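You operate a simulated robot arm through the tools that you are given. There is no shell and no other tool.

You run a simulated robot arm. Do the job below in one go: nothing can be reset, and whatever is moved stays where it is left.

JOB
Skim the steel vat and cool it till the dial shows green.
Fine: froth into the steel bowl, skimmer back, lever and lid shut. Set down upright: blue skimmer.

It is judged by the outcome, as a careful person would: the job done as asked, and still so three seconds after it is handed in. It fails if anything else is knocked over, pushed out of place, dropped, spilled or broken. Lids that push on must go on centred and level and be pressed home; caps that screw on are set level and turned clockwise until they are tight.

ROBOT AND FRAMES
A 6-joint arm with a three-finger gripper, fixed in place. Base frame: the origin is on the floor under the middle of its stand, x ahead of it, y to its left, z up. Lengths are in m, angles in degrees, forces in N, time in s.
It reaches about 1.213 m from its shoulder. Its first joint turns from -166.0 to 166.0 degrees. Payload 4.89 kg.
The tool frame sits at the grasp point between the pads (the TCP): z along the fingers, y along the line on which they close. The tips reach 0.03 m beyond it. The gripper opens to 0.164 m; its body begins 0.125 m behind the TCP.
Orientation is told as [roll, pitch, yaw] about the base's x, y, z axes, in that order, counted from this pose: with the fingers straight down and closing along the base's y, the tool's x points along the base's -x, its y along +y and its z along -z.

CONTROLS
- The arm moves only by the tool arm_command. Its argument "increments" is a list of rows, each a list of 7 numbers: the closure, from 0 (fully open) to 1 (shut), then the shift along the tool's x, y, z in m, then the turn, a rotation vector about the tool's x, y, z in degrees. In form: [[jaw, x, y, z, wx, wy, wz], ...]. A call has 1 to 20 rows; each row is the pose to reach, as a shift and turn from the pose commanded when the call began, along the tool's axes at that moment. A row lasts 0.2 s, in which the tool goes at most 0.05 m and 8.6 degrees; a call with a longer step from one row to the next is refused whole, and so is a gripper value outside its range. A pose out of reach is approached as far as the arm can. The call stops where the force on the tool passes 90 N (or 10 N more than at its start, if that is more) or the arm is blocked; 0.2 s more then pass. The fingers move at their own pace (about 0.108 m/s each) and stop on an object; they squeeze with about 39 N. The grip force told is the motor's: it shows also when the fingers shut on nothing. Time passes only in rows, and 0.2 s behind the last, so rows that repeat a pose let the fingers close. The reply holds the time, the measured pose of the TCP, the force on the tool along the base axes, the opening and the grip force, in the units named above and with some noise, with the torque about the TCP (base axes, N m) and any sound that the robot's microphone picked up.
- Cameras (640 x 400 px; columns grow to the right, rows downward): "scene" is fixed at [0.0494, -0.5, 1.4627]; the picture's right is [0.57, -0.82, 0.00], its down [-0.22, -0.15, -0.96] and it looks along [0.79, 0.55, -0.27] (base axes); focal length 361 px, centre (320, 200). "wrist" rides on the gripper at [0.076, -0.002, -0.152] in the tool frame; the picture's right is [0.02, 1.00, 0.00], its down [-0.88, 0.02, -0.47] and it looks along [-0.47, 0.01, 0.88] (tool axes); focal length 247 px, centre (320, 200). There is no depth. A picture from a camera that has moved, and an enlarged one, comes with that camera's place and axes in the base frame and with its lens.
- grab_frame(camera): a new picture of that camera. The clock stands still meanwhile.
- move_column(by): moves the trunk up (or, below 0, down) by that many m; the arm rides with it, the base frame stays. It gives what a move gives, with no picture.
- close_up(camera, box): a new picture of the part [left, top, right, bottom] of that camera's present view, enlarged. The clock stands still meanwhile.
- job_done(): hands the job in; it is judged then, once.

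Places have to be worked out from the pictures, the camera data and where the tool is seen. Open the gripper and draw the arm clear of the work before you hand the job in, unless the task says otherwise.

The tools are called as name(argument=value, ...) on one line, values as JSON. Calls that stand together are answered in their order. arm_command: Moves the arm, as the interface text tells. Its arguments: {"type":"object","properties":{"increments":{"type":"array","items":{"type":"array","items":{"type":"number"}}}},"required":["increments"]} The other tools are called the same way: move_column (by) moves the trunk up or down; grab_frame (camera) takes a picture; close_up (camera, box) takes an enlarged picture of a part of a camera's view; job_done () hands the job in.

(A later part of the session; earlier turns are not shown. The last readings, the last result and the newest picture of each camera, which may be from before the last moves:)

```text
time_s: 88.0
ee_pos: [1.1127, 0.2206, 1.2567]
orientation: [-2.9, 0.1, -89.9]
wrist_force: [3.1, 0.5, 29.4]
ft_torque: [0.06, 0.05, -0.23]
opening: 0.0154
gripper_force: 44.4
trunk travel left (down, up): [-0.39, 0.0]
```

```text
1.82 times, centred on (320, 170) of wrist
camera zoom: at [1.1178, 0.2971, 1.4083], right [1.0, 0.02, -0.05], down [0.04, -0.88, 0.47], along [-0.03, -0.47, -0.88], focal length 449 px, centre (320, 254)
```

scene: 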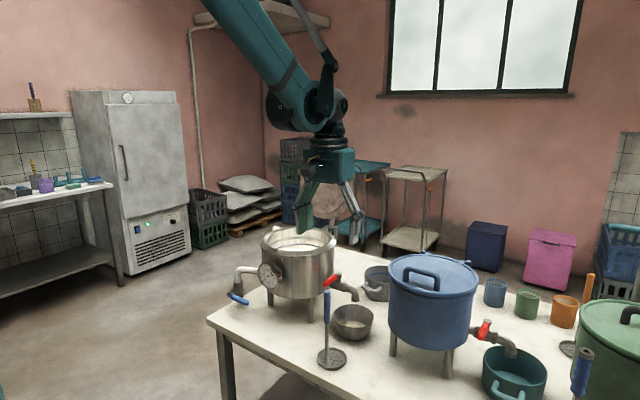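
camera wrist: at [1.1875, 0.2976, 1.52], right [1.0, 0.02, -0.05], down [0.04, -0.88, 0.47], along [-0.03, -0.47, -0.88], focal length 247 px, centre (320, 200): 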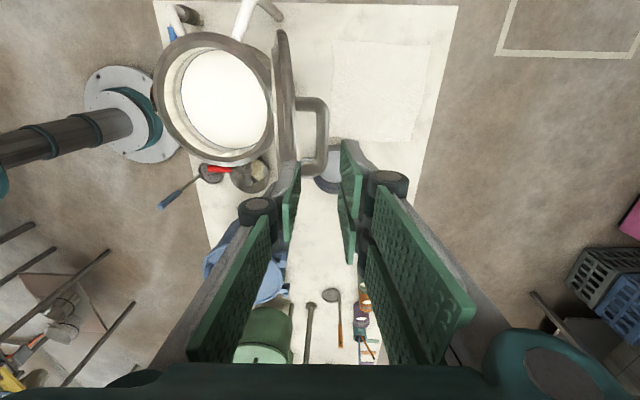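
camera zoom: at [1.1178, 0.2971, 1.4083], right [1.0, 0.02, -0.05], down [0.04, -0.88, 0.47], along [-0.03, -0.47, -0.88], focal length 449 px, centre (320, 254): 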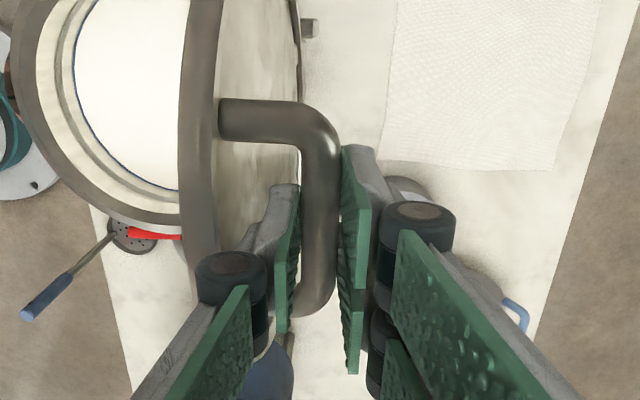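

Force points outward a little, so I widen the path slightly and continue lowering to about 58° open.

arm_command(increments=[[1, 0, -0.0109, -0.0014, 0, 0, 0], [1, 0, -0.0218, -0.0001, 0, 0, 0], [1, 0, -0.0327, 0.0017, 0, 0, 0], [1, 0, -0.0435, 0.0039, 0, 0, 0], [1, 0, -0.0542, 0.0067, 0, 0, 0], [1, 0, -0.0648, 0.0098, 0, 0, 0], [1, 0, -0.0752, 0.0135, 0, 0, 0], [1, 0, -0.0854, 0.0175, 0, 0, 0]])

close_up(camera="wrist", box=[200, 60, 440, 280])

close_up(camera="scene", box=[220, 120, 380, 320])

```text
time_s: 89.8
ee_pos: [1.0231, 0.2209, 1.244]
orientation: [-2.8, 0.0, -89.9]
wrist_force: [-9.1, 5.3, 26.3]
ft_torque: [0.05, 0.19, -0.19]
opening: 0.0148
gripper_force: 44.6
trunk travel left (down, up): [-0.39, 0.0]
```

```text
1.82 times, centred on (320, 170) of wrist
camera zoom: at [1.0303, 0.2968, 1.3953], right [1.0, 0.02, -0.05], down [0.04, -0.88, 0.47], along [-0.03, -0.47, -0.88], focal length 449 px, centre (320, 254)
```

zoom: 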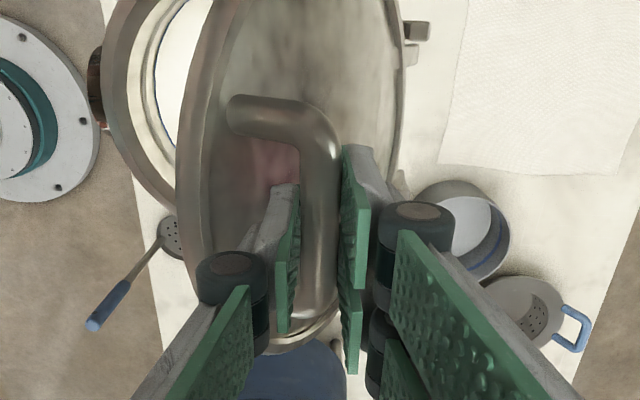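

```text
2.00 times, centred on (300, 220) of scene
camera zoom: at [0.0494, -0.5, 1.4627], right [0.57, -0.82, 0.0], down [-0.22, -0.15, -0.96], along [0.79, 0.55, -0.27], focal length 722 px, centre (360, 160)
```

zoom: 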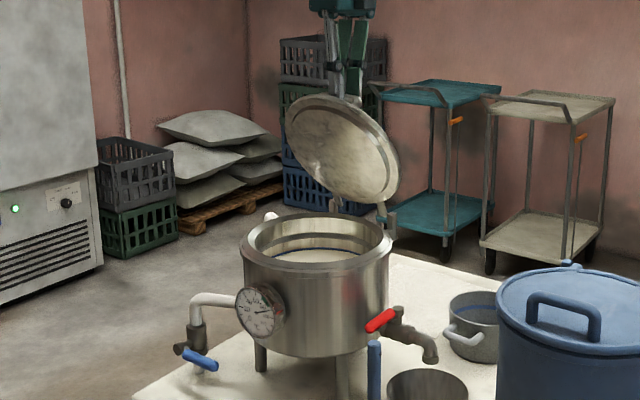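

Lid lowering smoothly (about 58° open). I continue to about 33° with a slightly larger radius.

arm_command(increments=[[1, 0, -0.011, 0.0015, -0.3, 0, 0], [1, 0, -0.022, 0.0055, -0.6, 0, 0], [1, 0, -0.0318, 0.011, -0.9, 0, 0], [1, 0, -0.0414, 0.0168, -1.2, 0, 0], [1, 0, -0.0506, 0.0232, -1.5, 0, 0], [1, 0, -0.0596, 0.0299, -1.8, 0, 0], [1, 0, -0.0682, 0.037, -2.1, 0, 0], [1, 0, -0.0767, 0.0443, -2.4, 0, 0], [1, 0, -0.0847, 0.0522, -2.7, 0, 0], [1, 0, -0.0924, 0.0604, -3, 0, 0]])

close_up(camera="scene", box=[220, 120, 380, 320])

```text
time_s: 92.0
ee_pos: [0.9308, 0.2201, 1.1879]
orientation: [0.3, 0.0, -89.9]
wrist_force: [-11.7, 6.1, 9.3]
ft_torque: [-0.05, 0.06, -0.19]
opening: 0.0148
gripper_force: 45.2
trunk travel left (down, up): [-0.39, 0.0]
```

```text
2.00 times, centred on (300, 220) of scene
camera zoom: at [0.0494, -0.5, 1.4627], right [0.57, -0.82, 0.0], down [-0.22, -0.15, -0.96], along [0.79, 0.55, -0.27], focal length 722 px, centre (360, 160)
```

zoom: 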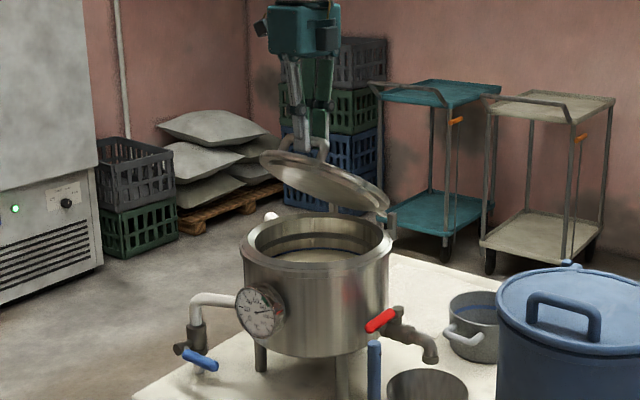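

About 33° open. I keep lowering gently to about 8°.

arm_command(increments=[[1, 0, -0.0106, 0.0109, 0, 0, 0], [1, 0, -0.0175, 0.0195, 0, 0, 0], [1, 0, -0.024, 0.0283, 0, 0, 0], [1, 0, -0.03, 0.0375, 0, 0, 0], [1, 0, -0.0357, 0.0468, 0, 0, 0], [1, 0, -0.041, 0.0565, 0, 0, 0], [1, 0, -0.0459, 0.0662, 0, 0, 0], [1, 0, -0.0503, 0.0763, 0, 0, 0], [1, 0, -0.0543, 0.0865, 0, 0, 0]])

close_up(camera="scene", box=[220, 150, 360, 310])

```text
time_s: 94.0
ee_pos: [0.876, 0.2198, 1.1011]
orientation: [0.3, 0.1, -90.0]
wrist_force: [-14.6, -0.8, 2.0]
ft_torque: [-0.2, 0.11, -0.18]
opening: 0.0149
gripper_force: 44.3
trunk travel left (down, up): [-0.39, 0.0]
```

```text
2.50 times, centred on (290, 230) of scene
camera zoom: at [0.0494, -0.5, 1.4627], right [0.57, -0.82, 0.0], down [-0.22, -0.15, -0.96], along [0.79, 0.55, -0.27], focal length 902 px, centre (395, 125)
```

zoom: 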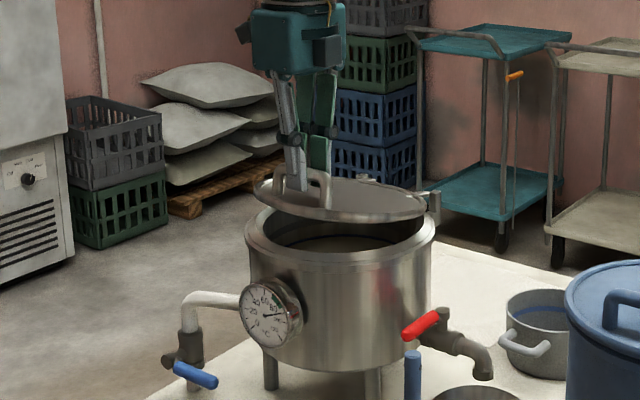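

Nearly shut. I lower the last few centimetres slowly until it seats.

arm_command(increments=[[1, 0, -0.003, 0.009, 0, 0, 0], [1, 0, -0.0055, 0.018, 0, 0, 0], [1, 0, -0.0078, 0.026, 0, 0, 0], [1, 0, -0.009, 0.032, 0, 0, 0], [1, 0, -0.0098, 0.036, 0, 0, 0], [1, 0, -0.0102, 0.039, 0, 0, 0]])

close_up(camera="scene", box=[220, 150, 360, 310])

```text
time_s: 95.5
ee_pos: [0.8657, 0.221, 1.0617]
orientation: [0.2, 0.0, -89.9]
wrist_force: [-12.2, -11.0, -0.1]
ft_torque: [-0.64, 0.05, -0.17]
opening: 0.0146
gripper_force: 44.6
trunk travel left (down, up): [-0.39, 0.0]
```

```text
2.50 times, centred on (290, 230) of scene
camera zoom: at [0.0494, -0.5, 1.4627], right [0.57, -0.82, 0.0], down [-0.22, -0.15, -0.96], along [0.79, 0.55, -0.27], focal length 902 px, centre (395, 125)
```

zoom: 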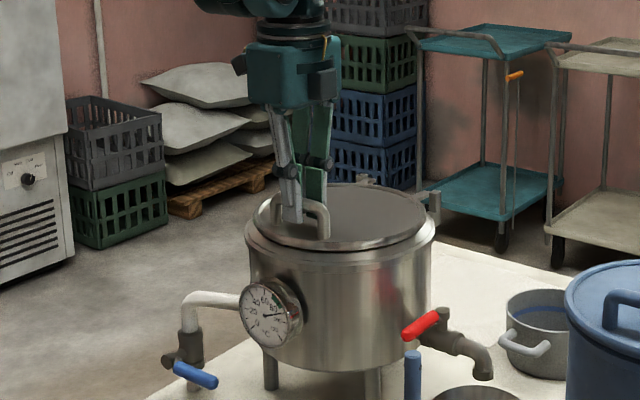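

Almost seated, no vertical force yet. I press down in 2 mm steps until there's resistance.

arm_command(increments=[[1, 0, 0, 0.002, 0, 0, 0], [1, 0, 0, 0.004, 0, 0, 0], [1, 0, 0, 0.006, 0, 0, 0]])

close_up(camera="scene", box=[240, 200, 350, 300])

```text
time_s: 96.2
ee_pos: [0.8656, 0.2205, 1.0576]
orientation: [0.2, 0.1, -89.9]
wrist_force: [-16.6, -7.1, 28.5]
ft_torque: [-0.01, 0.19, -0.23]
opening: 0.0148
gripper_force: 45.5
trunk travel left (down, up): [-0.39, 0.0]
```

```text
4.00 times, centred on (295, 250) of scene
camera zoom: at [0.0494, -0.5, 1.4627], right [0.57, -0.82, 0.0], down [-0.22, -0.15, -0.96], along [0.79, 0.55, -0.27], focal length 1444 px, centre (420, 0)
```

zoom: 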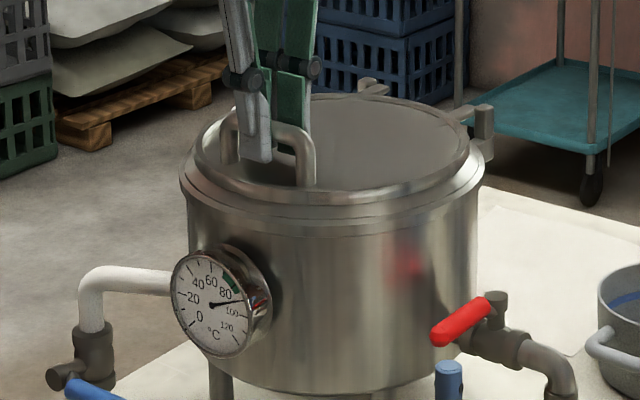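

The lid is seated (28 N back-pressure). I relax, open the fingers and withdraw straight up.

arm_command(increments=[[1, 0, -0.001, -0.003, 0, 0, 0], [0.8, 0, -0.001, -0.003, 0, 0, 0], [0.6, 0, -0.001, -0.003, 0, 0, 0], [0.5, 0, -0.001, -0.003, 0, 0, 0], [0.45, 0, -0.001, -0.003, 0, 0, 0], [0.45, 0, -0.001, -0.04, 0, 0, 0], [0.45, 0, -0.001, -0.08, 0, 0, 0], [0.45, 0, -0.001, -0.12, 0, 0, 0], [0.45, 0, -0.001, -0.16, 0, 0, 0]])

close_up(camera="scene", box=[220, 200, 340, 310])

grab_frame(camera="wrist")

```text
time_s: 98.2
ee_pos: [0.8672, 0.2203, 1.2163]
orientation: [0.1, 0.0, -89.9]
wrist_force: [0.8, -0.3, -0.4]
ft_torque: [0.01, 0.05, -0.02]
opening: 0.0902
gripper_force: 0.1
trunk travel left (down, up): [-0.39, 0.0]
```

```text
3.64 times, centred on (280, 255) of scene
camera zoom: at [0.0494, -0.5, 1.4627], right [0.57, -0.82, 0.0], down [-0.22, -0.15, -0.96], along [0.79, 0.55, -0.27], focal length 1312 px, centre (466, 0)
```

zoom: 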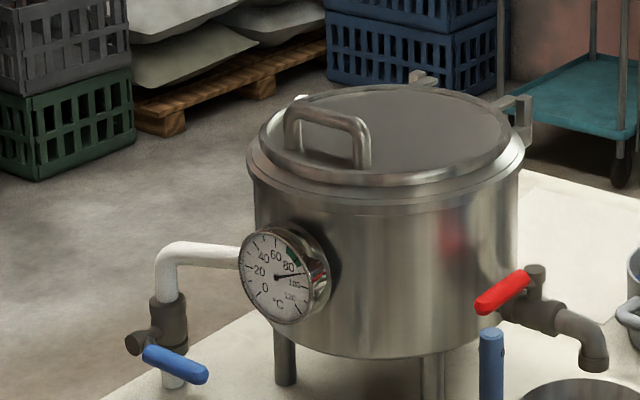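

```text
taken
camera wrist: at [0.8642, 0.2961, 1.3677], right [1.0, 0.02, 0.0], down [0.02, -0.88, 0.47], along [0.01, -0.47, -0.88], focal length 247 px, centre (320, 200)
```

wrist: 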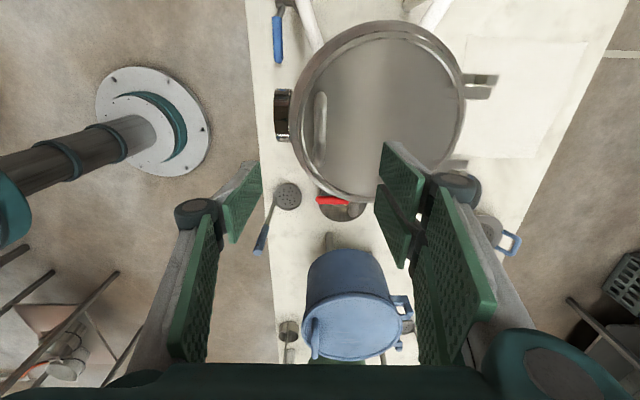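

The lid is shut exactly as at the start. Now the blue lever: I close the fingers partly, back off and come down in front of the lever (x≈0.70, y≈0.33) for a closer look.

arm_command(increments=[[0.5, 0.01, -0.04, 0, 0, 0, 0], [0.6, 0.03, -0.08, 0.01, 0, 0, 0], [0.7, 0.06, -0.12, 0.03, 0, 0, 0], [0.75, 0.09, -0.15, 0.06, 0, 0, 0], [0.75, 0.11, -0.167, 0.1, 0, 0, 0], [0.75, 0.11, -0.167, 0.14, 0, 0, 0], [0.75, 0.11, -0.167, 0.18, 0, 0, 0], [0.75, 0.11, -0.167, 0.22, 0, 0, 0]])

grab_frame(camera="wrist")

close_up(camera="scene", box=[200, 220, 300, 330])

```text
refused: row 3 steps farther than a row can; nothing moved
```

```text
taken
camera wrist: at [0.8642, 0.2961, 1.3677], right [1.0, 0.02, 0.0], down [0.02, -0.88, 0.47], along [0.01, -0.47, -0.88], focal length 247 px, centre (320, 200)
```

wrist: 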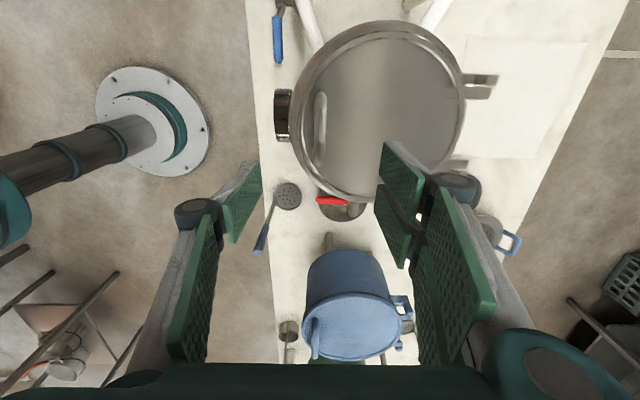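

```text
3.64 times, centred on (250, 275) of scene
camera zoom: at [0.0494, -0.5, 1.4627], right [0.57, -0.82, 0.0], down [-0.22, -0.15, -0.96], along [0.79, 0.55, -0.27], focal length 1312 px, centre (574, -73)
```

zoom: 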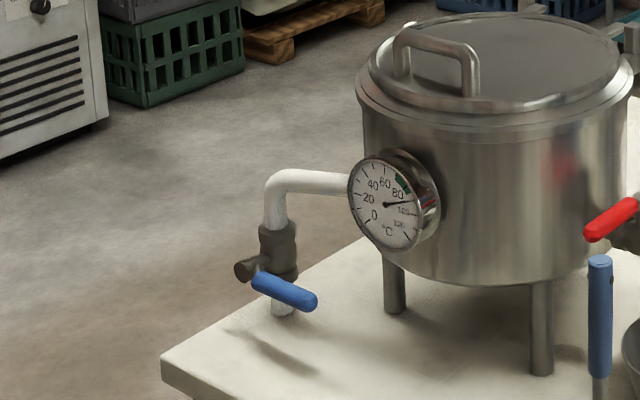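

A row step was too long; I repeat the move with smaller steps.

arm_command(increments=[[0.5, 0.005, -0.03, 0, 0, 0, 0], [0.55, 0.015, -0.06, 0, 0, 0, 0], [0.6, 0.035, -0.09, 0.01, 0, 0, 0], [0.7, 0.06, -0.115, 0.025, 0, 0, 0], [0.75, 0.085, -0.14, 0.05, 0, 0, 0], [0.75, 0.105, -0.16, 0.08, 0, 0, 0], [0.75, 0.11, -0.167, 0.12, 0, 0, 0], [0.75, 0.11, -0.167, 0.16, 0, 0, 0], [0.75, 0.11, -0.167, 0.2, 0, 0, 0], [0.75, 0.11, -0.167, 0.22, 0, 0, 0]])

grab_frame(camera="wrist")

close_up(camera="scene", box=[200, 200, 320, 330])

```text
time_s: 100.5
ee_pos: [0.6984, 0.327, 0.9936]
orientation: [0.2, 0.0, -89.9]
wrist_force: [-0.7, 0.3, 0.2]
ft_torque: [0.02, -0.02, 0.02]
opening: 0.0412
gripper_force: 0.1
trunk travel left (down, up): [-0.39, 0.0]
```

```text
taken
camera wrist: at [0.6966, 0.4043, 1.1454], right [1.0, 0.02, 0.0], down [0.02, -0.88, 0.47], along [0.01, -0.47, -0.88], focal length 247 px, centre (320, 200)
```

wrist: 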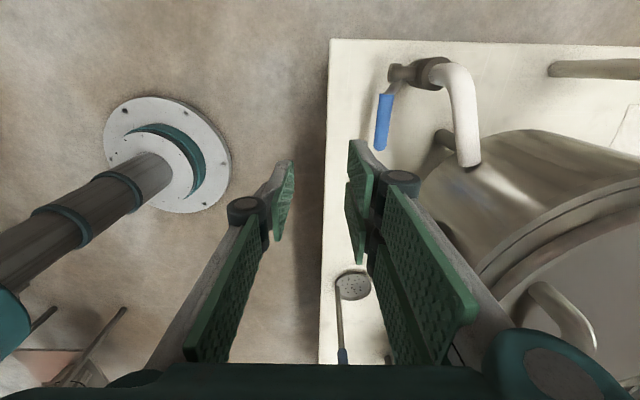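

```text
3.08 times, centred on (260, 265) of scene
camera zoom: at [0.0494, -0.5, 1.4627], right [0.57, -0.82, 0.0], down [-0.22, -0.15, -0.96], along [0.79, 0.55, -0.27], focal length 1110 px, centre (505, 0)
```

zoom: 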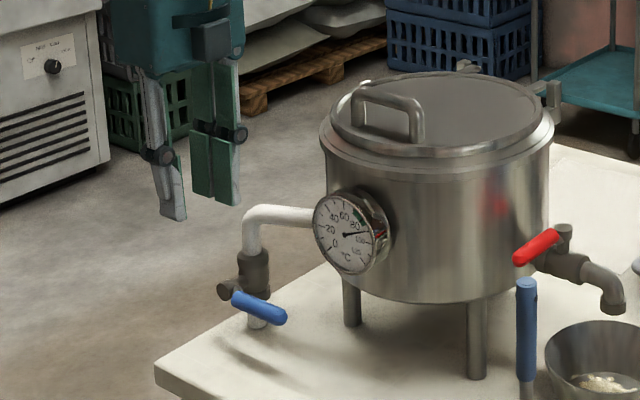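

close_up(camera="wrist", box=[320, 30, 500, 190])

close_up(camera="scene", box=[215, 260, 275, 310])

```text
2.50 times, centred on (410, 110) of wrist
camera zoom: at [0.6966, 0.4043, 1.1454], right [1.0, 0.02, 0.0], down [0.02, -0.88, 0.47], along [0.01, -0.47, -0.88], focal length 617 px, centre (95, 425)
```

zoom: 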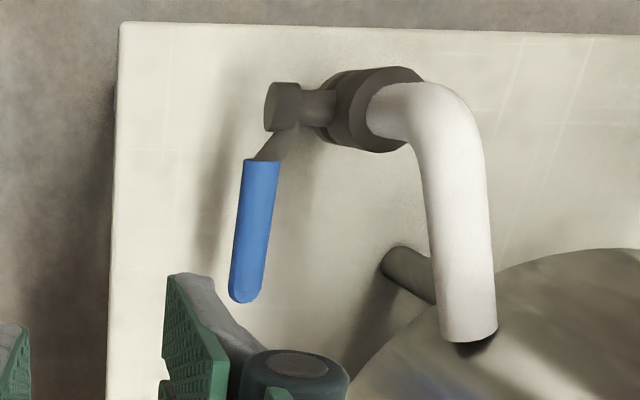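

```text
8.00 times, centred on (245, 285) of scene
camera zoom: at [0.0494, -0.5, 1.4627], right [0.57, -0.82, 0.0], down [-0.22, -0.15, -0.96], along [0.79, 0.55, -0.27], focal length 2887 px, centre (920, -480)
```

zoom: 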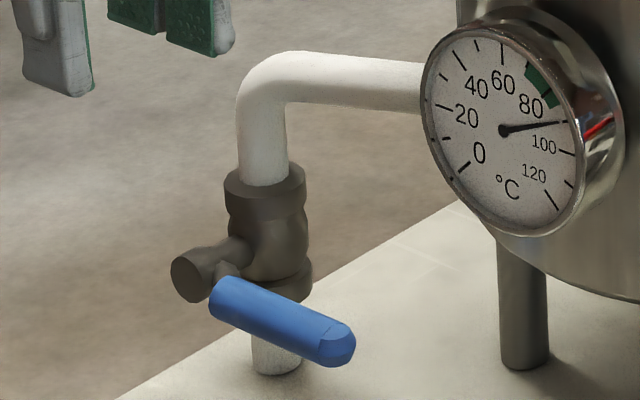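

The lever rod lies along y at x≈0.785, z≈0.803, from y≈0.303 to 0.376, with its stem axis at y≈0.402, z≈0.807. I'll approach it with the gripper pointing forward, rotating in steps while coming lower.

arm_command(increments=[[0.75, 0, 0, 0.018, -7.5, 0, 0], [0.75, 0, 0, 0.036, -15, 0, 0], [0.75, 0, -0.002, 0.054, -22.5, 0, 0], [0.75, 0, -0.003, 0.072, -30, 0, 0], [0.75, 0, -0.004, 0.09, -37.5, 0, 0]])

close_up(camera="scene", box=[160, 180, 320, 330])

```text
time_s: 101.7
ee_pos: [0.7576, 0.3726, 0.9756]
orientation: [37.1, -0.2, -90.0]
wrist_force: [-0.2, -1.1, -0.9]
ft_torque: [0.05, 0.04, 0.02]
opening: 0.0409
gripper_force: 0.0
out of reach, approached as far as the arm can: row 3, 4, 5
trunk travel left (down, up): [-0.39, 0.0]
```

```text
2.67 times, centred on (240, 255) of scene
camera zoom: at [0.0494, -0.5, 1.4627], right [0.57, -0.82, 0.0], down [-0.22, -0.15, -0.96], along [0.79, 0.55, -0.27], focal length 962 px, centre (533, 53)
```

zoom: 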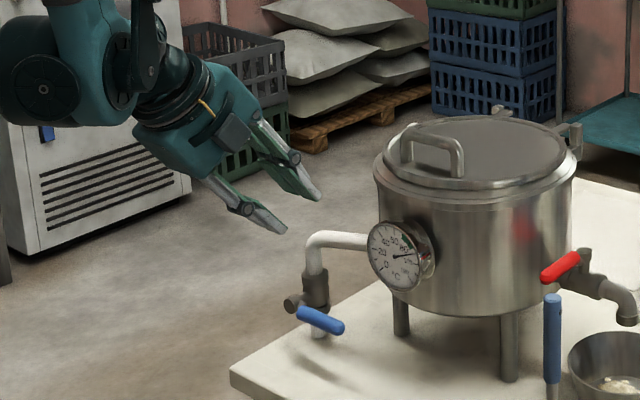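

The elbow limits forward-pointing poses this low with the trunk up. Lowering the trunk should help, so I first raise the gripper clear and make it vertical again.

arm_command(increments=[[0.75, 0.003, 0.019, -0.035, 3.7, 0, 0], [0.75, 0.006, 0.038, -0.07, 7.4, 0, 0], [0.75, 0.009, 0.057, -0.105, 11.1, 0, 0], [0.75, 0.012, 0.0765, -0.14, 14.8, 0, 0], [0.75, 0.015, 0.0957, -0.175, 18.5, 0, 0], [0.75, 0.018, 0.1148, -0.21, 22.2, 0, 0], [0.75, 0.021, 0.134, -0.245, 25.9, 0, 0], [0.75, 0.024, 0.153, -0.28, 29.6, 0, 0], [0.75, 0.027, 0.1722, -0.315, 33.3, 0, 0], [0.75, 0.0274, 0.1913, -0.3497, 37, 0, 0]])

```text
time_s: 103.8
ee_pos: [0.6968, 0.4009, 1.3662]
orientation: [0.6, 0.1, -90.0]
wrist_force: [0.6, 0.7, -0.1]
ft_torque: [-0.03, 0.0, 0.05]
opening: 0.0413
gripper_force: 0.1
trunk travel left (down, up): [-0.39, 0.0]
```

Gripper is vertical at (0.70, 0.40, 1.37), clear of the table items below. I lower the trunk by 0.36.

move_column(by=-0.36)

grab_frame(camera="scene")

```text
time_s: 107.3
ee_pos: [0.6978, 0.4015, 1.0055]
orientation: [0.7, 0.1, -89.9]
wrist_force: [0.8, -0.1, -0.9]
ft_torque: [-0.03, -0.04, 0.01]
opening: 0.0409
gripper_force: 0.0
trunk travel left (down, up): [-0.03, 0.36]
```

```text
taken
```

scene: 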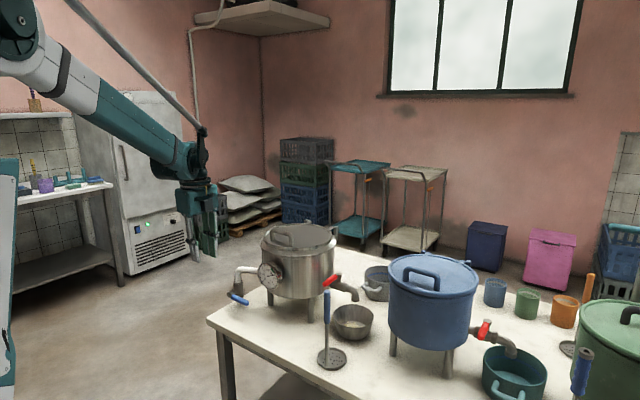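

Now I yaw the gripper 15° and then tilt it forward stepwise, checking reach as I go.

arm_command(increments=[[0.75, -0.015, 0, 0.015, 0, 0, 5], [0.75, -0.03, 0, 0.03, 0, 0, 10], [0.75, -0.04, 0, 0.05, 0, 0, 15]])

arm_command(increments=[[0.75, 0, 0, 0.008, -7.5, 0, 0], [0.75, 0, 0, 0.016, -15, 0, 0], [0.75, 0, 0, 0.024, -22.5, 0, 0], [0.75, 0, 0, 0.032, -30, 0, 0]])

```text
time_s: 108.2
ee_pos: [0.6966, 0.3596, 0.9546]
orientation: [0.5, 0.3, -105.0]
wrist_force: [-0.8, 0.3, 0.2]
ft_torque: [-0.03, -0.12, 0.02]
opening: 0.041
gripper_force: 0.2
trunk travel left (down, up): [-0.03, 0.36]
```

```text
time_s: 109.2
ee_pos: [0.6992, 0.3595, 0.9231]
orientation: [30.6, 0.2, -104.9]
wrist_force: [0.9, -1.7, -0.5]
ft_torque: [0.11, 0.07, 0.03]
opening: 0.0408
gripper_force: 0.0
trunk travel left (down, up): [-0.03, 0.36]
```

arm_command(increments=[[0.75, 0, -0.004, 0.006, -7.5, 0, 0], [0.75, 0, -0.008, 0.013, -15, 0, 0], [0.75, 0, -0.012, 0.02, -22.5, 0, 0], [0.75, 0, -0.015, 0.026, -30, 0, 0]])

close_up(camera="scene", box=[160, 180, 320, 330])

```text
time_s: 110.2
ee_pos: [0.6972, 0.3615, 0.8932]
orientation: [60.7, 0.3, -104.9]
wrist_force: [-0.4, -2.0, 1.4]
ft_torque: [0.11, 0.07, 0.22]
opening: 0.041
gripper_force: 0.1
trunk travel left (down, up): [-0.03, 0.36]
```

```text
2.67 times, centred on (240, 255) of scene
camera zoom: at [0.0494, -0.5, 1.4627], right [0.57, -0.82, 0.0], down [-0.22, -0.15, -0.96], along [0.79, 0.55, -0.27], focal length 962 px, centre (533, 53)
```

zoom: 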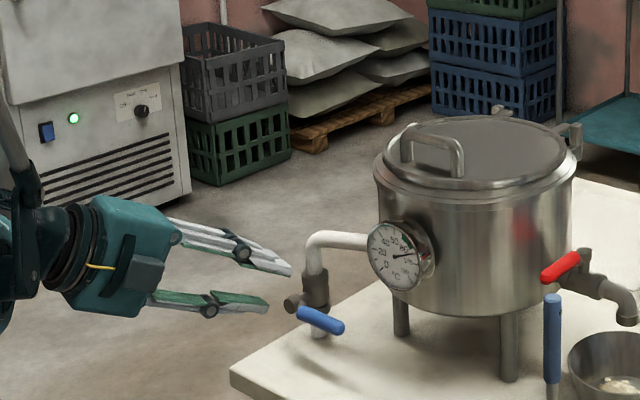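

Reach is fine now. I finish the tilt to 15° below horizontal and lower to the lever's height, still in front of it.

arm_command(increments=[[0.75, -0.004, -0.018, 0.012, -5, 0, 0], [0.75, -0.008, -0.037, 0.024, -10, 0, 0], [0.75, -0.0111, -0.0557, 0.0356, -15, 0, 0]])

grab_frame(camera="wrist")

close_up(camera="scene", box=[190, 220, 300, 330])

```text
time_s: 111.0
ee_pos: [0.7066, 0.3578, 0.8437]
orientation: [75.5, -0.1, -104.9]
wrist_force: [-1.0, -0.2, 1.3]
ft_torque: [0.07, 0.09, 0.09]
opening: 0.041
gripper_force: 0.1
out of reach, approached as far as the arm can: row 3
trunk travel left (down, up): [-0.03, 0.36]
```

```text
taken
camera wrist: at [0.584, 0.4709, 0.8795], right [0.25, -0.04, 0.97], down [-0.66, -0.73, 0.14], along [0.7, -0.68, -0.21], focal length 247 px, centre (320, 200)
```

wrist: 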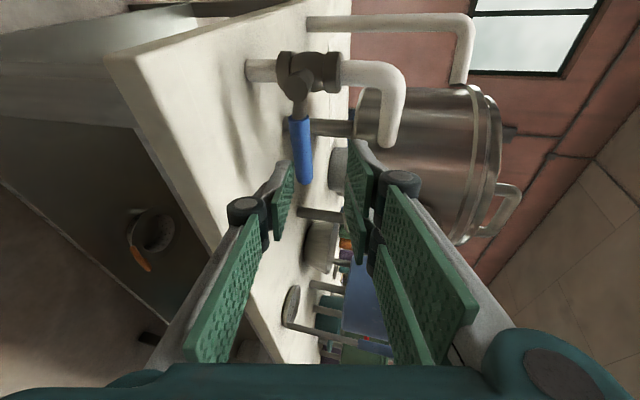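

```text
3.64 times, centred on (245, 275) of scene
camera zoom: at [0.0494, -0.5, 1.4627], right [0.57, -0.82, 0.0], down [-0.22, -0.15, -0.96], along [0.79, 0.55, -0.27], focal length 1312 px, centre (593, -73)
```

zoom: 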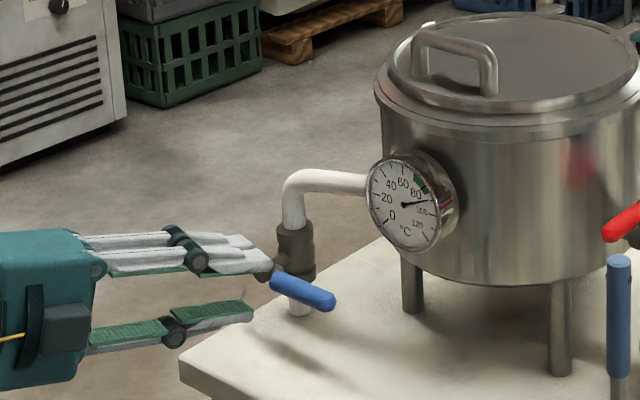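

Reached (0.707, 0.358, 0.844) pointing forward. I move forward a bit and shift so the lever lines up between the fingers, then check.

arm_command(increments=[[0.75, -0.003, -0.006, 0.02, 0, 0, 0], [0.75, -0.006, -0.012, 0.032, 0, 0, 0], [0.75, -0.01, -0.0182, 0.037, 0, 0, 0]])

grab_frame(camera="wrist")

close_up(camera="scene", box=[205, 250, 275, 310])

```text
time_s: 111.8
ee_pos: [0.7411, 0.349, 0.8295]
orientation: [75.6, 0.2, -105.0]
wrist_force: [0.8, 0.0, -0.2]
ft_torque: [0.03, 0.03, 0.01]
opening: 0.041
gripper_force: 0.1
out of reach, approached as far as the arm can: row 1, 2, 3
trunk travel left (down, up): [-0.03, 0.36]
```

```text
taken
camera wrist: at [0.6206, 0.4608, 0.8657], right [0.25, -0.05, 0.97], down [-0.67, -0.73, 0.13], along [0.7, -0.68, -0.21], focal length 247 px, centre (320, 200)
```

wrist: 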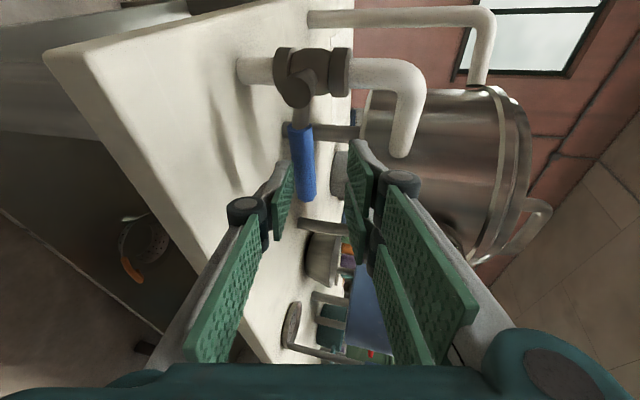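

```text
6.67 times, centred on (240, 280) of scene
camera zoom: at [0.0494, -0.5, 1.4627], right [0.57, -0.82, 0.0], down [-0.22, -0.15, -0.96], along [0.79, 0.55, -0.27], focal length 2406 px, centre (853, -333)
```

zoom: 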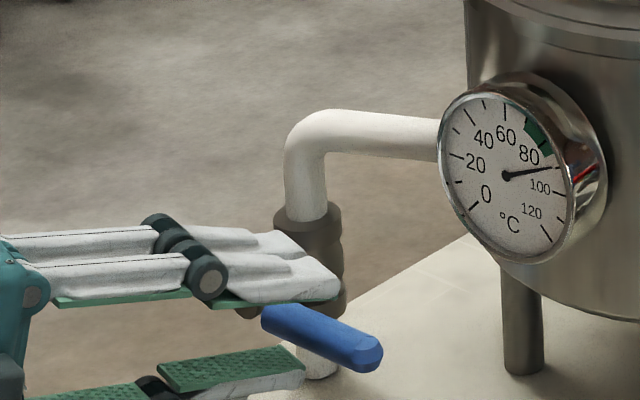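

The edge of reach is close again when pointing nearly horizontal; pointing 30° downward keeps the wrist higher. I tilt back 15° here and check.

arm_command(increments=[[0.8, 0, 0.004, -0.004, 7.5, 0, 0], [0.8, 0, 0.006, -0.006, 15, 0, 0], [0.8, 0, 0.006, -0.006, 15, 0, 0]])

grab_frame(camera="wrist")

close_up(camera="scene", box=[205, 250, 275, 310])

```text
time_s: 112.5
ee_pos: [0.7388, 0.3498, 0.836]
orientation: [60.7, 0.1, -104.9]
wrist_force: [1.0, 0.5, -1.1]
ft_torque: [-0.04, 0.01, -0.05]
opening: 0.033
gripper_force: 0.0
trunk travel left (down, up): [-0.03, 0.36]
```

```text
taken
camera wrist: at [0.6303, 0.4582, 0.9098], right [0.48, -0.11, 0.87], down [-0.62, -0.75, 0.25], along [0.63, -0.65, -0.43], focal length 247 px, centre (320, 200)
```

wrist: 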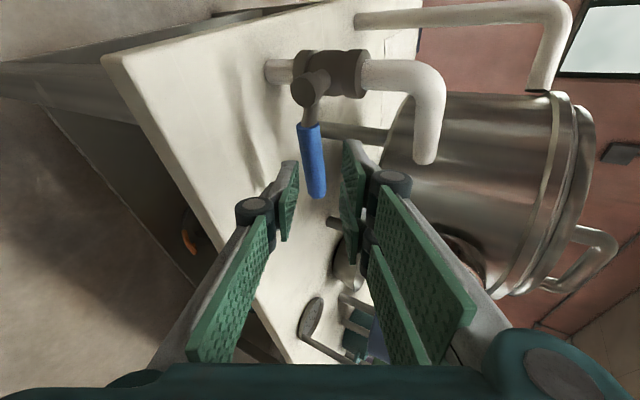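

```text
6.67 times, centred on (240, 280) of scene
camera zoom: at [0.0494, -0.5, 1.4627], right [0.57, -0.82, 0.0], down [-0.22, -0.15, -0.96], along [0.79, 0.55, -0.27], focal length 2406 px, centre (853, -333)
```

zoom: 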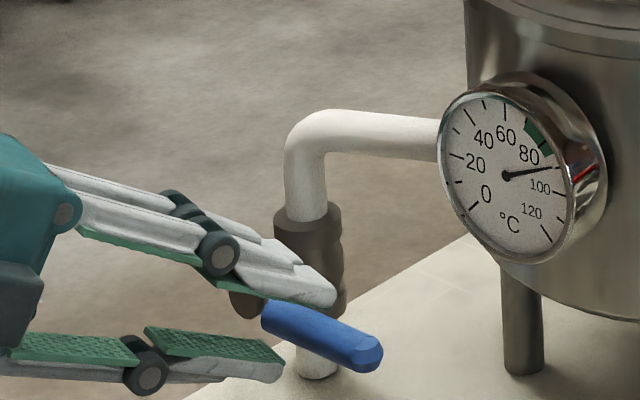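

The lever lies centred between the fingers, about 5.8 cm ahead of the TCP. I advance 4.8 cm to straddle it.

arm_command(increments=[[0.8, 0, -0.002, 0.018, 0, 0, 0], [0.8, 0, -0.004, 0.034, 0, 0, 0], [0.8, 0, -0.005, 0.048, 0, 0, 0]])

grab_frame(camera="wrist")

close_up(camera="scene", box=[205, 250, 275, 310])

```text
time_s: 113.3
ee_pos: [0.7775, 0.3384, 0.8095]
orientation: [60.5, 0.3, -105.0]
wrist_force: [-0.1, -0.7, 0.1]
ft_torque: [0.01, 0.01, 0.04]
opening: 0.0328
gripper_force: 0.1
trunk travel left (down, up): [-0.03, 0.36]
```

```text
taken
camera wrist: at [0.6685, 0.4476, 0.8818], right [0.48, -0.11, 0.87], down [-0.62, -0.75, 0.24], along [0.63, -0.65, -0.43], focal length 247 px, centre (320, 200)
```

wrist: 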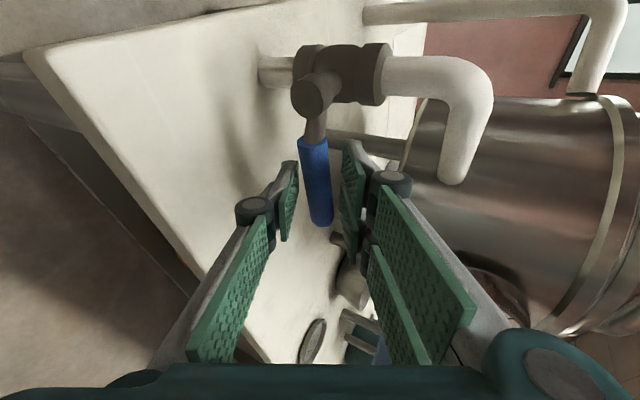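

```text
6.67 times, centred on (240, 280) of scene
camera zoom: at [0.0494, -0.5, 1.4627], right [0.57, -0.82, 0.0], down [-0.22, -0.15, -0.96], along [0.79, 0.55, -0.27], focal length 2406 px, centre (853, -333)
```

zoom: 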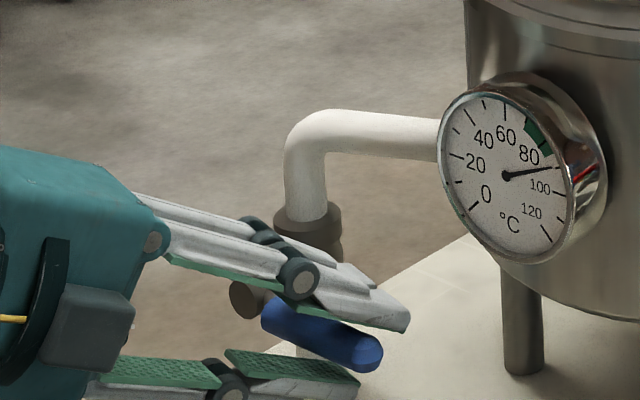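

The lever is between the pads. I close to grip it.

arm_command(increments=[[0.88, 0, 0, 0, 0, 0, 0], [0.95, 0, 0, 0, 0, 0, 0], [1, 0, 0, 0, 0, 0, 0], [1, 0, 0, 0, 0, 0, 0]])

close_up(camera="wrist", box=[220, 30, 420, 250])

close_up(camera="scene", box=[205, 250, 275, 310])

```text
time_s: 114.3
ee_pos: [0.7775, 0.3395, 0.8095]
orientation: [60.7, 0.2, -104.8]
wrist_force: [6.1, -4.2, -5.4]
ft_torque: [-1.49, -0.01, 1.13]
opening: 0.0224
gripper_force: 45.1
trunk travel left (down, up): [-0.03, 0.36]
```

```text
1.82 times, centred on (320, 140) of wrist
camera zoom: at [0.669, 0.4475, 0.8814], right [0.48, -0.11, 0.87], down [-0.62, -0.75, 0.25], along [0.63, -0.65, -0.43], focal length 449 px, centre (320, 309)
```

zoom: 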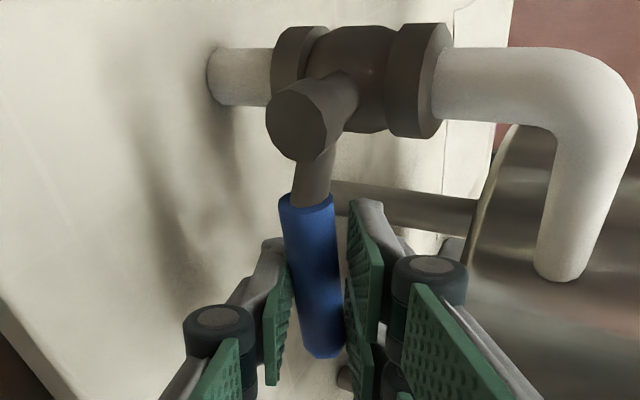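

```text
6.67 times, centred on (240, 280) of scene
camera zoom: at [0.0494, -0.5, 1.4627], right [0.57, -0.82, 0.0], down [-0.22, -0.15, -0.96], along [0.79, 0.55, -0.27], focal length 2406 px, centre (853, -333)
```

zoom: 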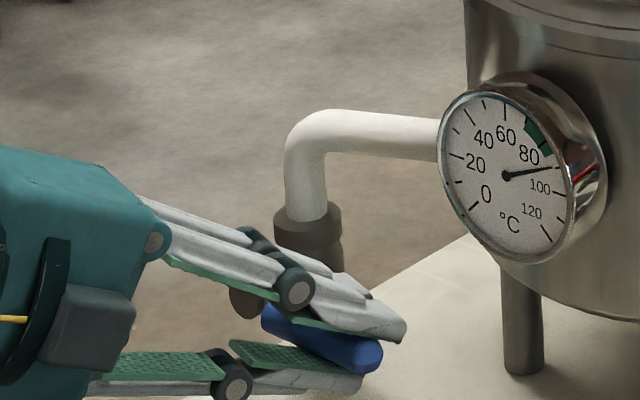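

Gripped with a few degrees of misalignment. I align the roll and start turning the lever upward about its stem, rolling the wrist with it.

arm_command(increments=[[1, 0, 0, 0, 0, 0, -7], [1, 0.0005, 0.0073, -0.0044, 0, 0, -14], [1, 0.0021, 0.0143, -0.0089, 0, 0, -20.5], [1, 0.0048, 0.0209, -0.0135, 0, 0, -27], [1, 0.0084, 0.027, -0.0182, 0, 0, -33]])

close_up(camera="wrist", box=[220, 30, 420, 250])

close_up(camera="scene", box=[205, 240, 305, 320])

```text
time_s: 115.5
ee_pos: [0.7763, 0.3461, 0.8414]
orientation: [56.0, -28.2, -87.2]
wrist_force: [-14.3, -8.6, -21.6]
ft_torque: [-1.44, -0.21, -0.73]
opening: 0.0176
gripper_force: 44.6
trunk travel left (down, up): [-0.03, 0.36]
```

```text
1.82 times, centred on (320, 140) of wrist
camera zoom: at [0.645, 0.4477, 0.8775], right [0.54, 0.44, 0.72], down [-0.35, -0.66, 0.66], along [0.77, -0.61, -0.2], focal length 449 px, centre (320, 309)
```

zoom: 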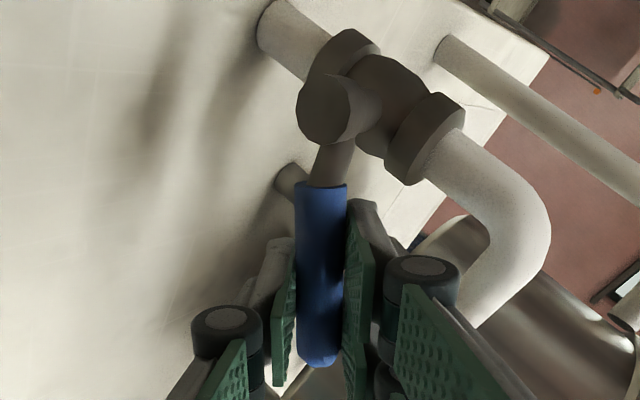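

```text
5.00 times, centred on (255, 280) of scene
camera zoom: at [0.0494, -0.5, 1.4627], right [0.57, -0.82, 0.0], down [-0.22, -0.15, -0.96], along [0.79, 0.55, -0.27], focal length 1804 px, centre (645, -200)
```

zoom: 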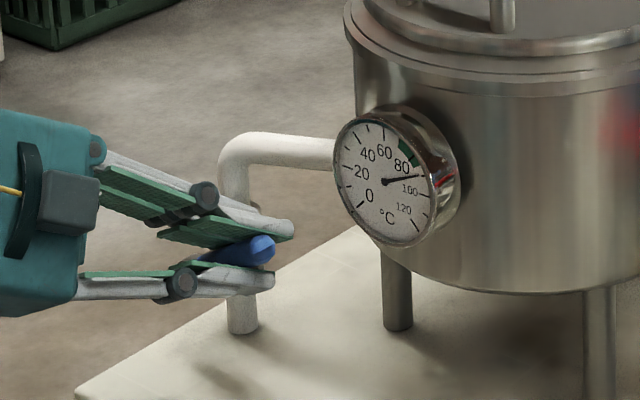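

The lever turns up freely (about 30°). I continue the same turn to 60°.

arm_command(increments=[[1, 0.0008, 0.0071, -0.0052, 0, 0, -6.5], [1, 0.0026, 0.0141, -0.0101, 0, 0, -13], [1, 0.0057, 0.0208, -0.0148, 0, 0, -19.5], [1, 0.0098, 0.0272, -0.0192, 0, 0, -26]])

close_up(camera="wrist", box=[220, 30, 420, 250])

close_up(camera="scene", box=[205, 240, 305, 320])

```text
time_s: 116.5
ee_pos: [0.7751, 0.3714, 0.8671]
orientation: [42.6, -48.2, -65.9]
wrist_force: [-5.4, -26.8, -19.3]
ft_torque: [-2.14, -0.26, -0.35]
opening: 0.0184
gripper_force: 45.4
trunk travel left (down, up): [-0.03, 0.36]
```

```text
1.82 times, centred on (320, 140) of wrist
camera zoom: at [0.6253, 0.4512, 0.8824], right [0.46, 0.78, 0.43], down [-0.15, -0.42, 0.9], along [0.88, -0.48, -0.08], focal length 449 px, centre (320, 309)
```

zoom: 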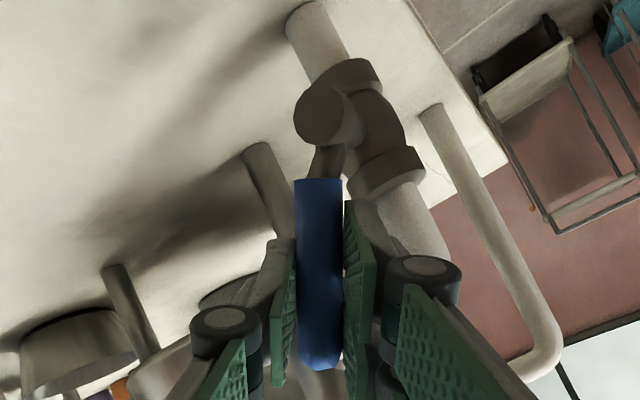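

```text
5.00 times, centred on (255, 280) of scene
camera zoom: at [0.0494, -0.5, 1.4627], right [0.57, -0.82, 0.0], down [-0.22, -0.15, -0.96], along [0.79, 0.55, -0.27], focal length 1804 px, centre (645, -200)
```

zoom: 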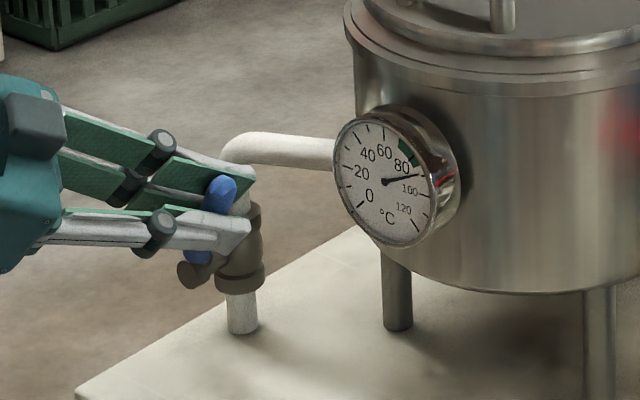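

At 60° now. I turn on toward vertical.

arm_command(increments=[[1, 0.0018, 0.0075, -0.0046, 0, 0, -7.5], [1, 0.0047, 0.0149, -0.0088, 0, 0, -15], [1, 0.0086, 0.0219, -0.0125, 0, 0, -23], [1, 0.0134, 0.0286, -0.0155, 0, 0, -31]])

close_up(camera="wrist", box=[220, 30, 420, 250])

close_up(camera="scene", box=[205, 240, 305, 320])

```text
time_s: 117.5
ee_pos: [0.7727, 0.4036, 0.8762]
orientation: [0.2, -60.5, -15.3]
wrist_force: [4.4, -50.2, -20.0]
ft_torque: [-0.86, -0.3, -0.52]
opening: 0.018
gripper_force: 45.2
trunk travel left (down, up): [-0.03, 0.36]
```

```text
1.82 times, centred on (320, 140) of wrist
camera zoom: at [0.6082, 0.4467, 0.8839], right [0.25, 0.97, -0.02], down [0.03, 0.01, 1.0], along [0.97, -0.25, -0.02], focal length 449 px, centre (320, 309)
```

zoom: 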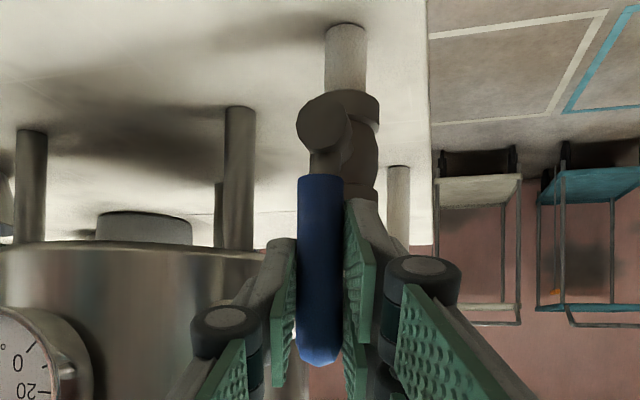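

```text
5.00 times, centred on (255, 280) of scene
camera zoom: at [0.0494, -0.5, 1.4627], right [0.57, -0.82, 0.0], down [-0.22, -0.15, -0.96], along [0.79, 0.55, -0.27], focal length 1804 px, centre (645, -200)
```

zoom: 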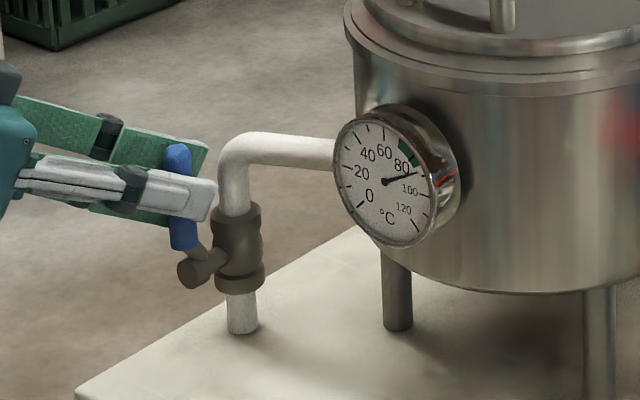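

The lever stands upright, at its stop. I keep hold of it, ease the push slightly, wait a second and read the dial.

arm_command(increments=[[1, 0, -0.002, 0, 0, 0, 0], [1, 0, -0.002, 0, 0, 0, 0], [1, 0, -0.002, 0, 0, 0, 0], [1, 0, -0.002, 0, 0, 0, 0], [1, 0, -0.002, 0, 0, 0, 0]])

close_up(camera="scene", box=[250, 250, 300, 300])

```text
time_s: 118.8
ee_pos: [0.7724, 0.4032, 0.8765]
orientation: [0.5, -60.5, -15.4]
wrist_force: [22.9, -45.3, -7.9]
ft_torque: [-1.06, -0.32, -0.31]
opening: 0.0181
gripper_force: 44.8
trunk travel left (down, up): [-0.03, 0.36]
```

```text
8.00 times, centred on (275, 275) of scene
camera zoom: at [0.0494, -0.5, 1.4627], right [0.57, -0.82, 0.0], down [-0.22, -0.15, -0.96], along [0.79, 0.55, -0.27], focal length 2887 px, centre (680, -400)
```

zoom: 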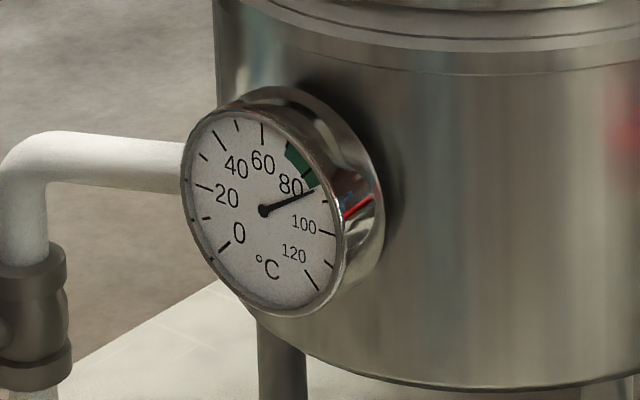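

The dial is falling fast (about 82 now, green from ~67 to 80), so I turn the lever back down to shut right away.

arm_command(increments=[[1, -0.0006, -0.0082, 0.0024, 0, 0, 8.2], [1, -0.0003, -0.0162, 0.0053, 0, 0, 16], [1, 0.001, -0.0241, 0.0087, 0, 0, 23.5], [1, 0.0033, -0.0314, 0.0125, 0, 0, 30.7], [1, 0.0065, -0.0383, 0.0166, 0, 0, 37.5], [1, 0.0105, -0.0444, 0.021, 0, 0, 44.1], [1, 0.0153, -0.0498, 0.0257, 0, 0, 50.6], [1, 0.0208, -0.0544, 0.0305, 0, 0, 56.9], [1, 0.0269, -0.0581, 0.0354, 0, 0, 63.2], [1, 0.0336, -0.0607, 0.04, 0, 0, 69.5], [1, 0.0406, -0.0622, 0.0445, 0, 0, 75.9], [1, 0.0479, -0.0628, 0.0489, 0, 0, 82.4], [1, 0.0495, -0.0628, 0.0489, 0, 0, 83]])

close_up(camera="scene", box=[205, 240, 305, 320])

close_up(camera="scene", box=[250, 250, 300, 300])

```text
time_s: 121.5
ee_pos: [0.7749, 0.3396, 0.81]
orientation: [60.4, -5.7, -101.4]
wrist_force: [30.3, 3.3, 13.1]
ft_torque: [-0.26, -0.21, 1.74]
opening: 0.0179
gripper_force: 44.8
trunk travel left (down, up): [-0.03, 0.36]
```

```text
5.00 times, centred on (255, 280) of scene
camera zoom: at [0.0494, -0.5, 1.4627], right [0.57, -0.82, 0.0], down [-0.22, -0.15, -0.96], along [0.79, 0.55, -0.27], focal length 1804 px, centre (645, -200)
```

zoom: 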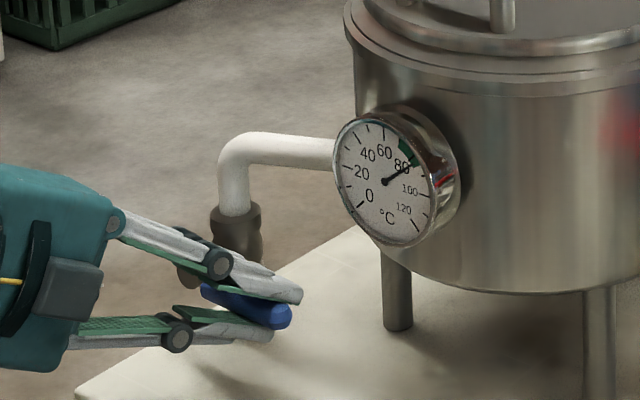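

```text
8.00 times, centred on (275, 275) of scene
camera zoom: at [0.0494, -0.5, 1.4627], right [0.57, -0.82, 0.0], down [-0.22, -0.15, -0.96], along [0.79, 0.55, -0.27], focal length 2887 px, centre (680, -400)
```

zoom: 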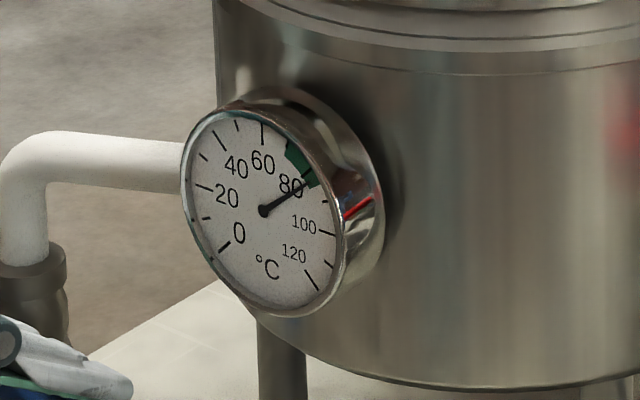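

The lever is back down and the needle is just inside the green. I hold and wait a second to see whether it drifts.

arm_command(increments=[[1, 0, 0, 0, 0, 0, 0], [1, 0, 0, 0, 0, 0, 0], [1, 0, 0, 0, 0, 0, 0], [1, 0, 0, 0, 0, 0, 0], [1, 0, 0, 0, 0, 0, 0]])

close_up(camera="scene", box=[255, 255, 290, 290])

```text
time_s: 122.8
ee_pos: [0.7737, 0.3411, 0.81]
orientation: [60.5, -5.9, -101.5]
wrist_force: [59.0, 12.7, 38.0]
ft_torque: [-0.58, -0.49, 1.07]
opening: 0.0181
gripper_force: 44.9
trunk travel left (down, up): [-0.03, 0.36]
```

```text
11.43 times, centred on (272, 272) of scene
camera zoom: at [0.0494, -0.5, 1.4627], right [0.57, -0.82, 0.0], down [-0.22, -0.15, -0.96], along [0.79, 0.55, -0.27], focal length 4124 px, centre (863, -629)
```

zoom: 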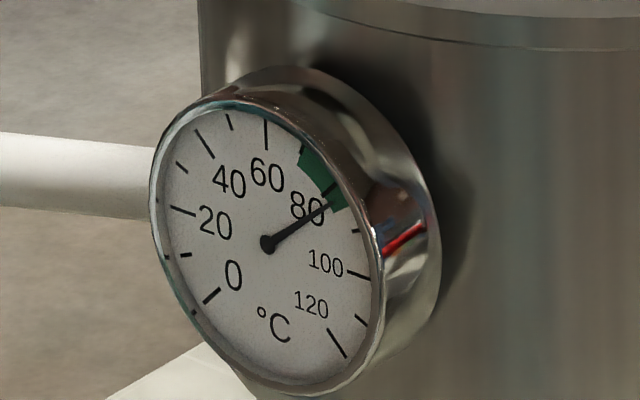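

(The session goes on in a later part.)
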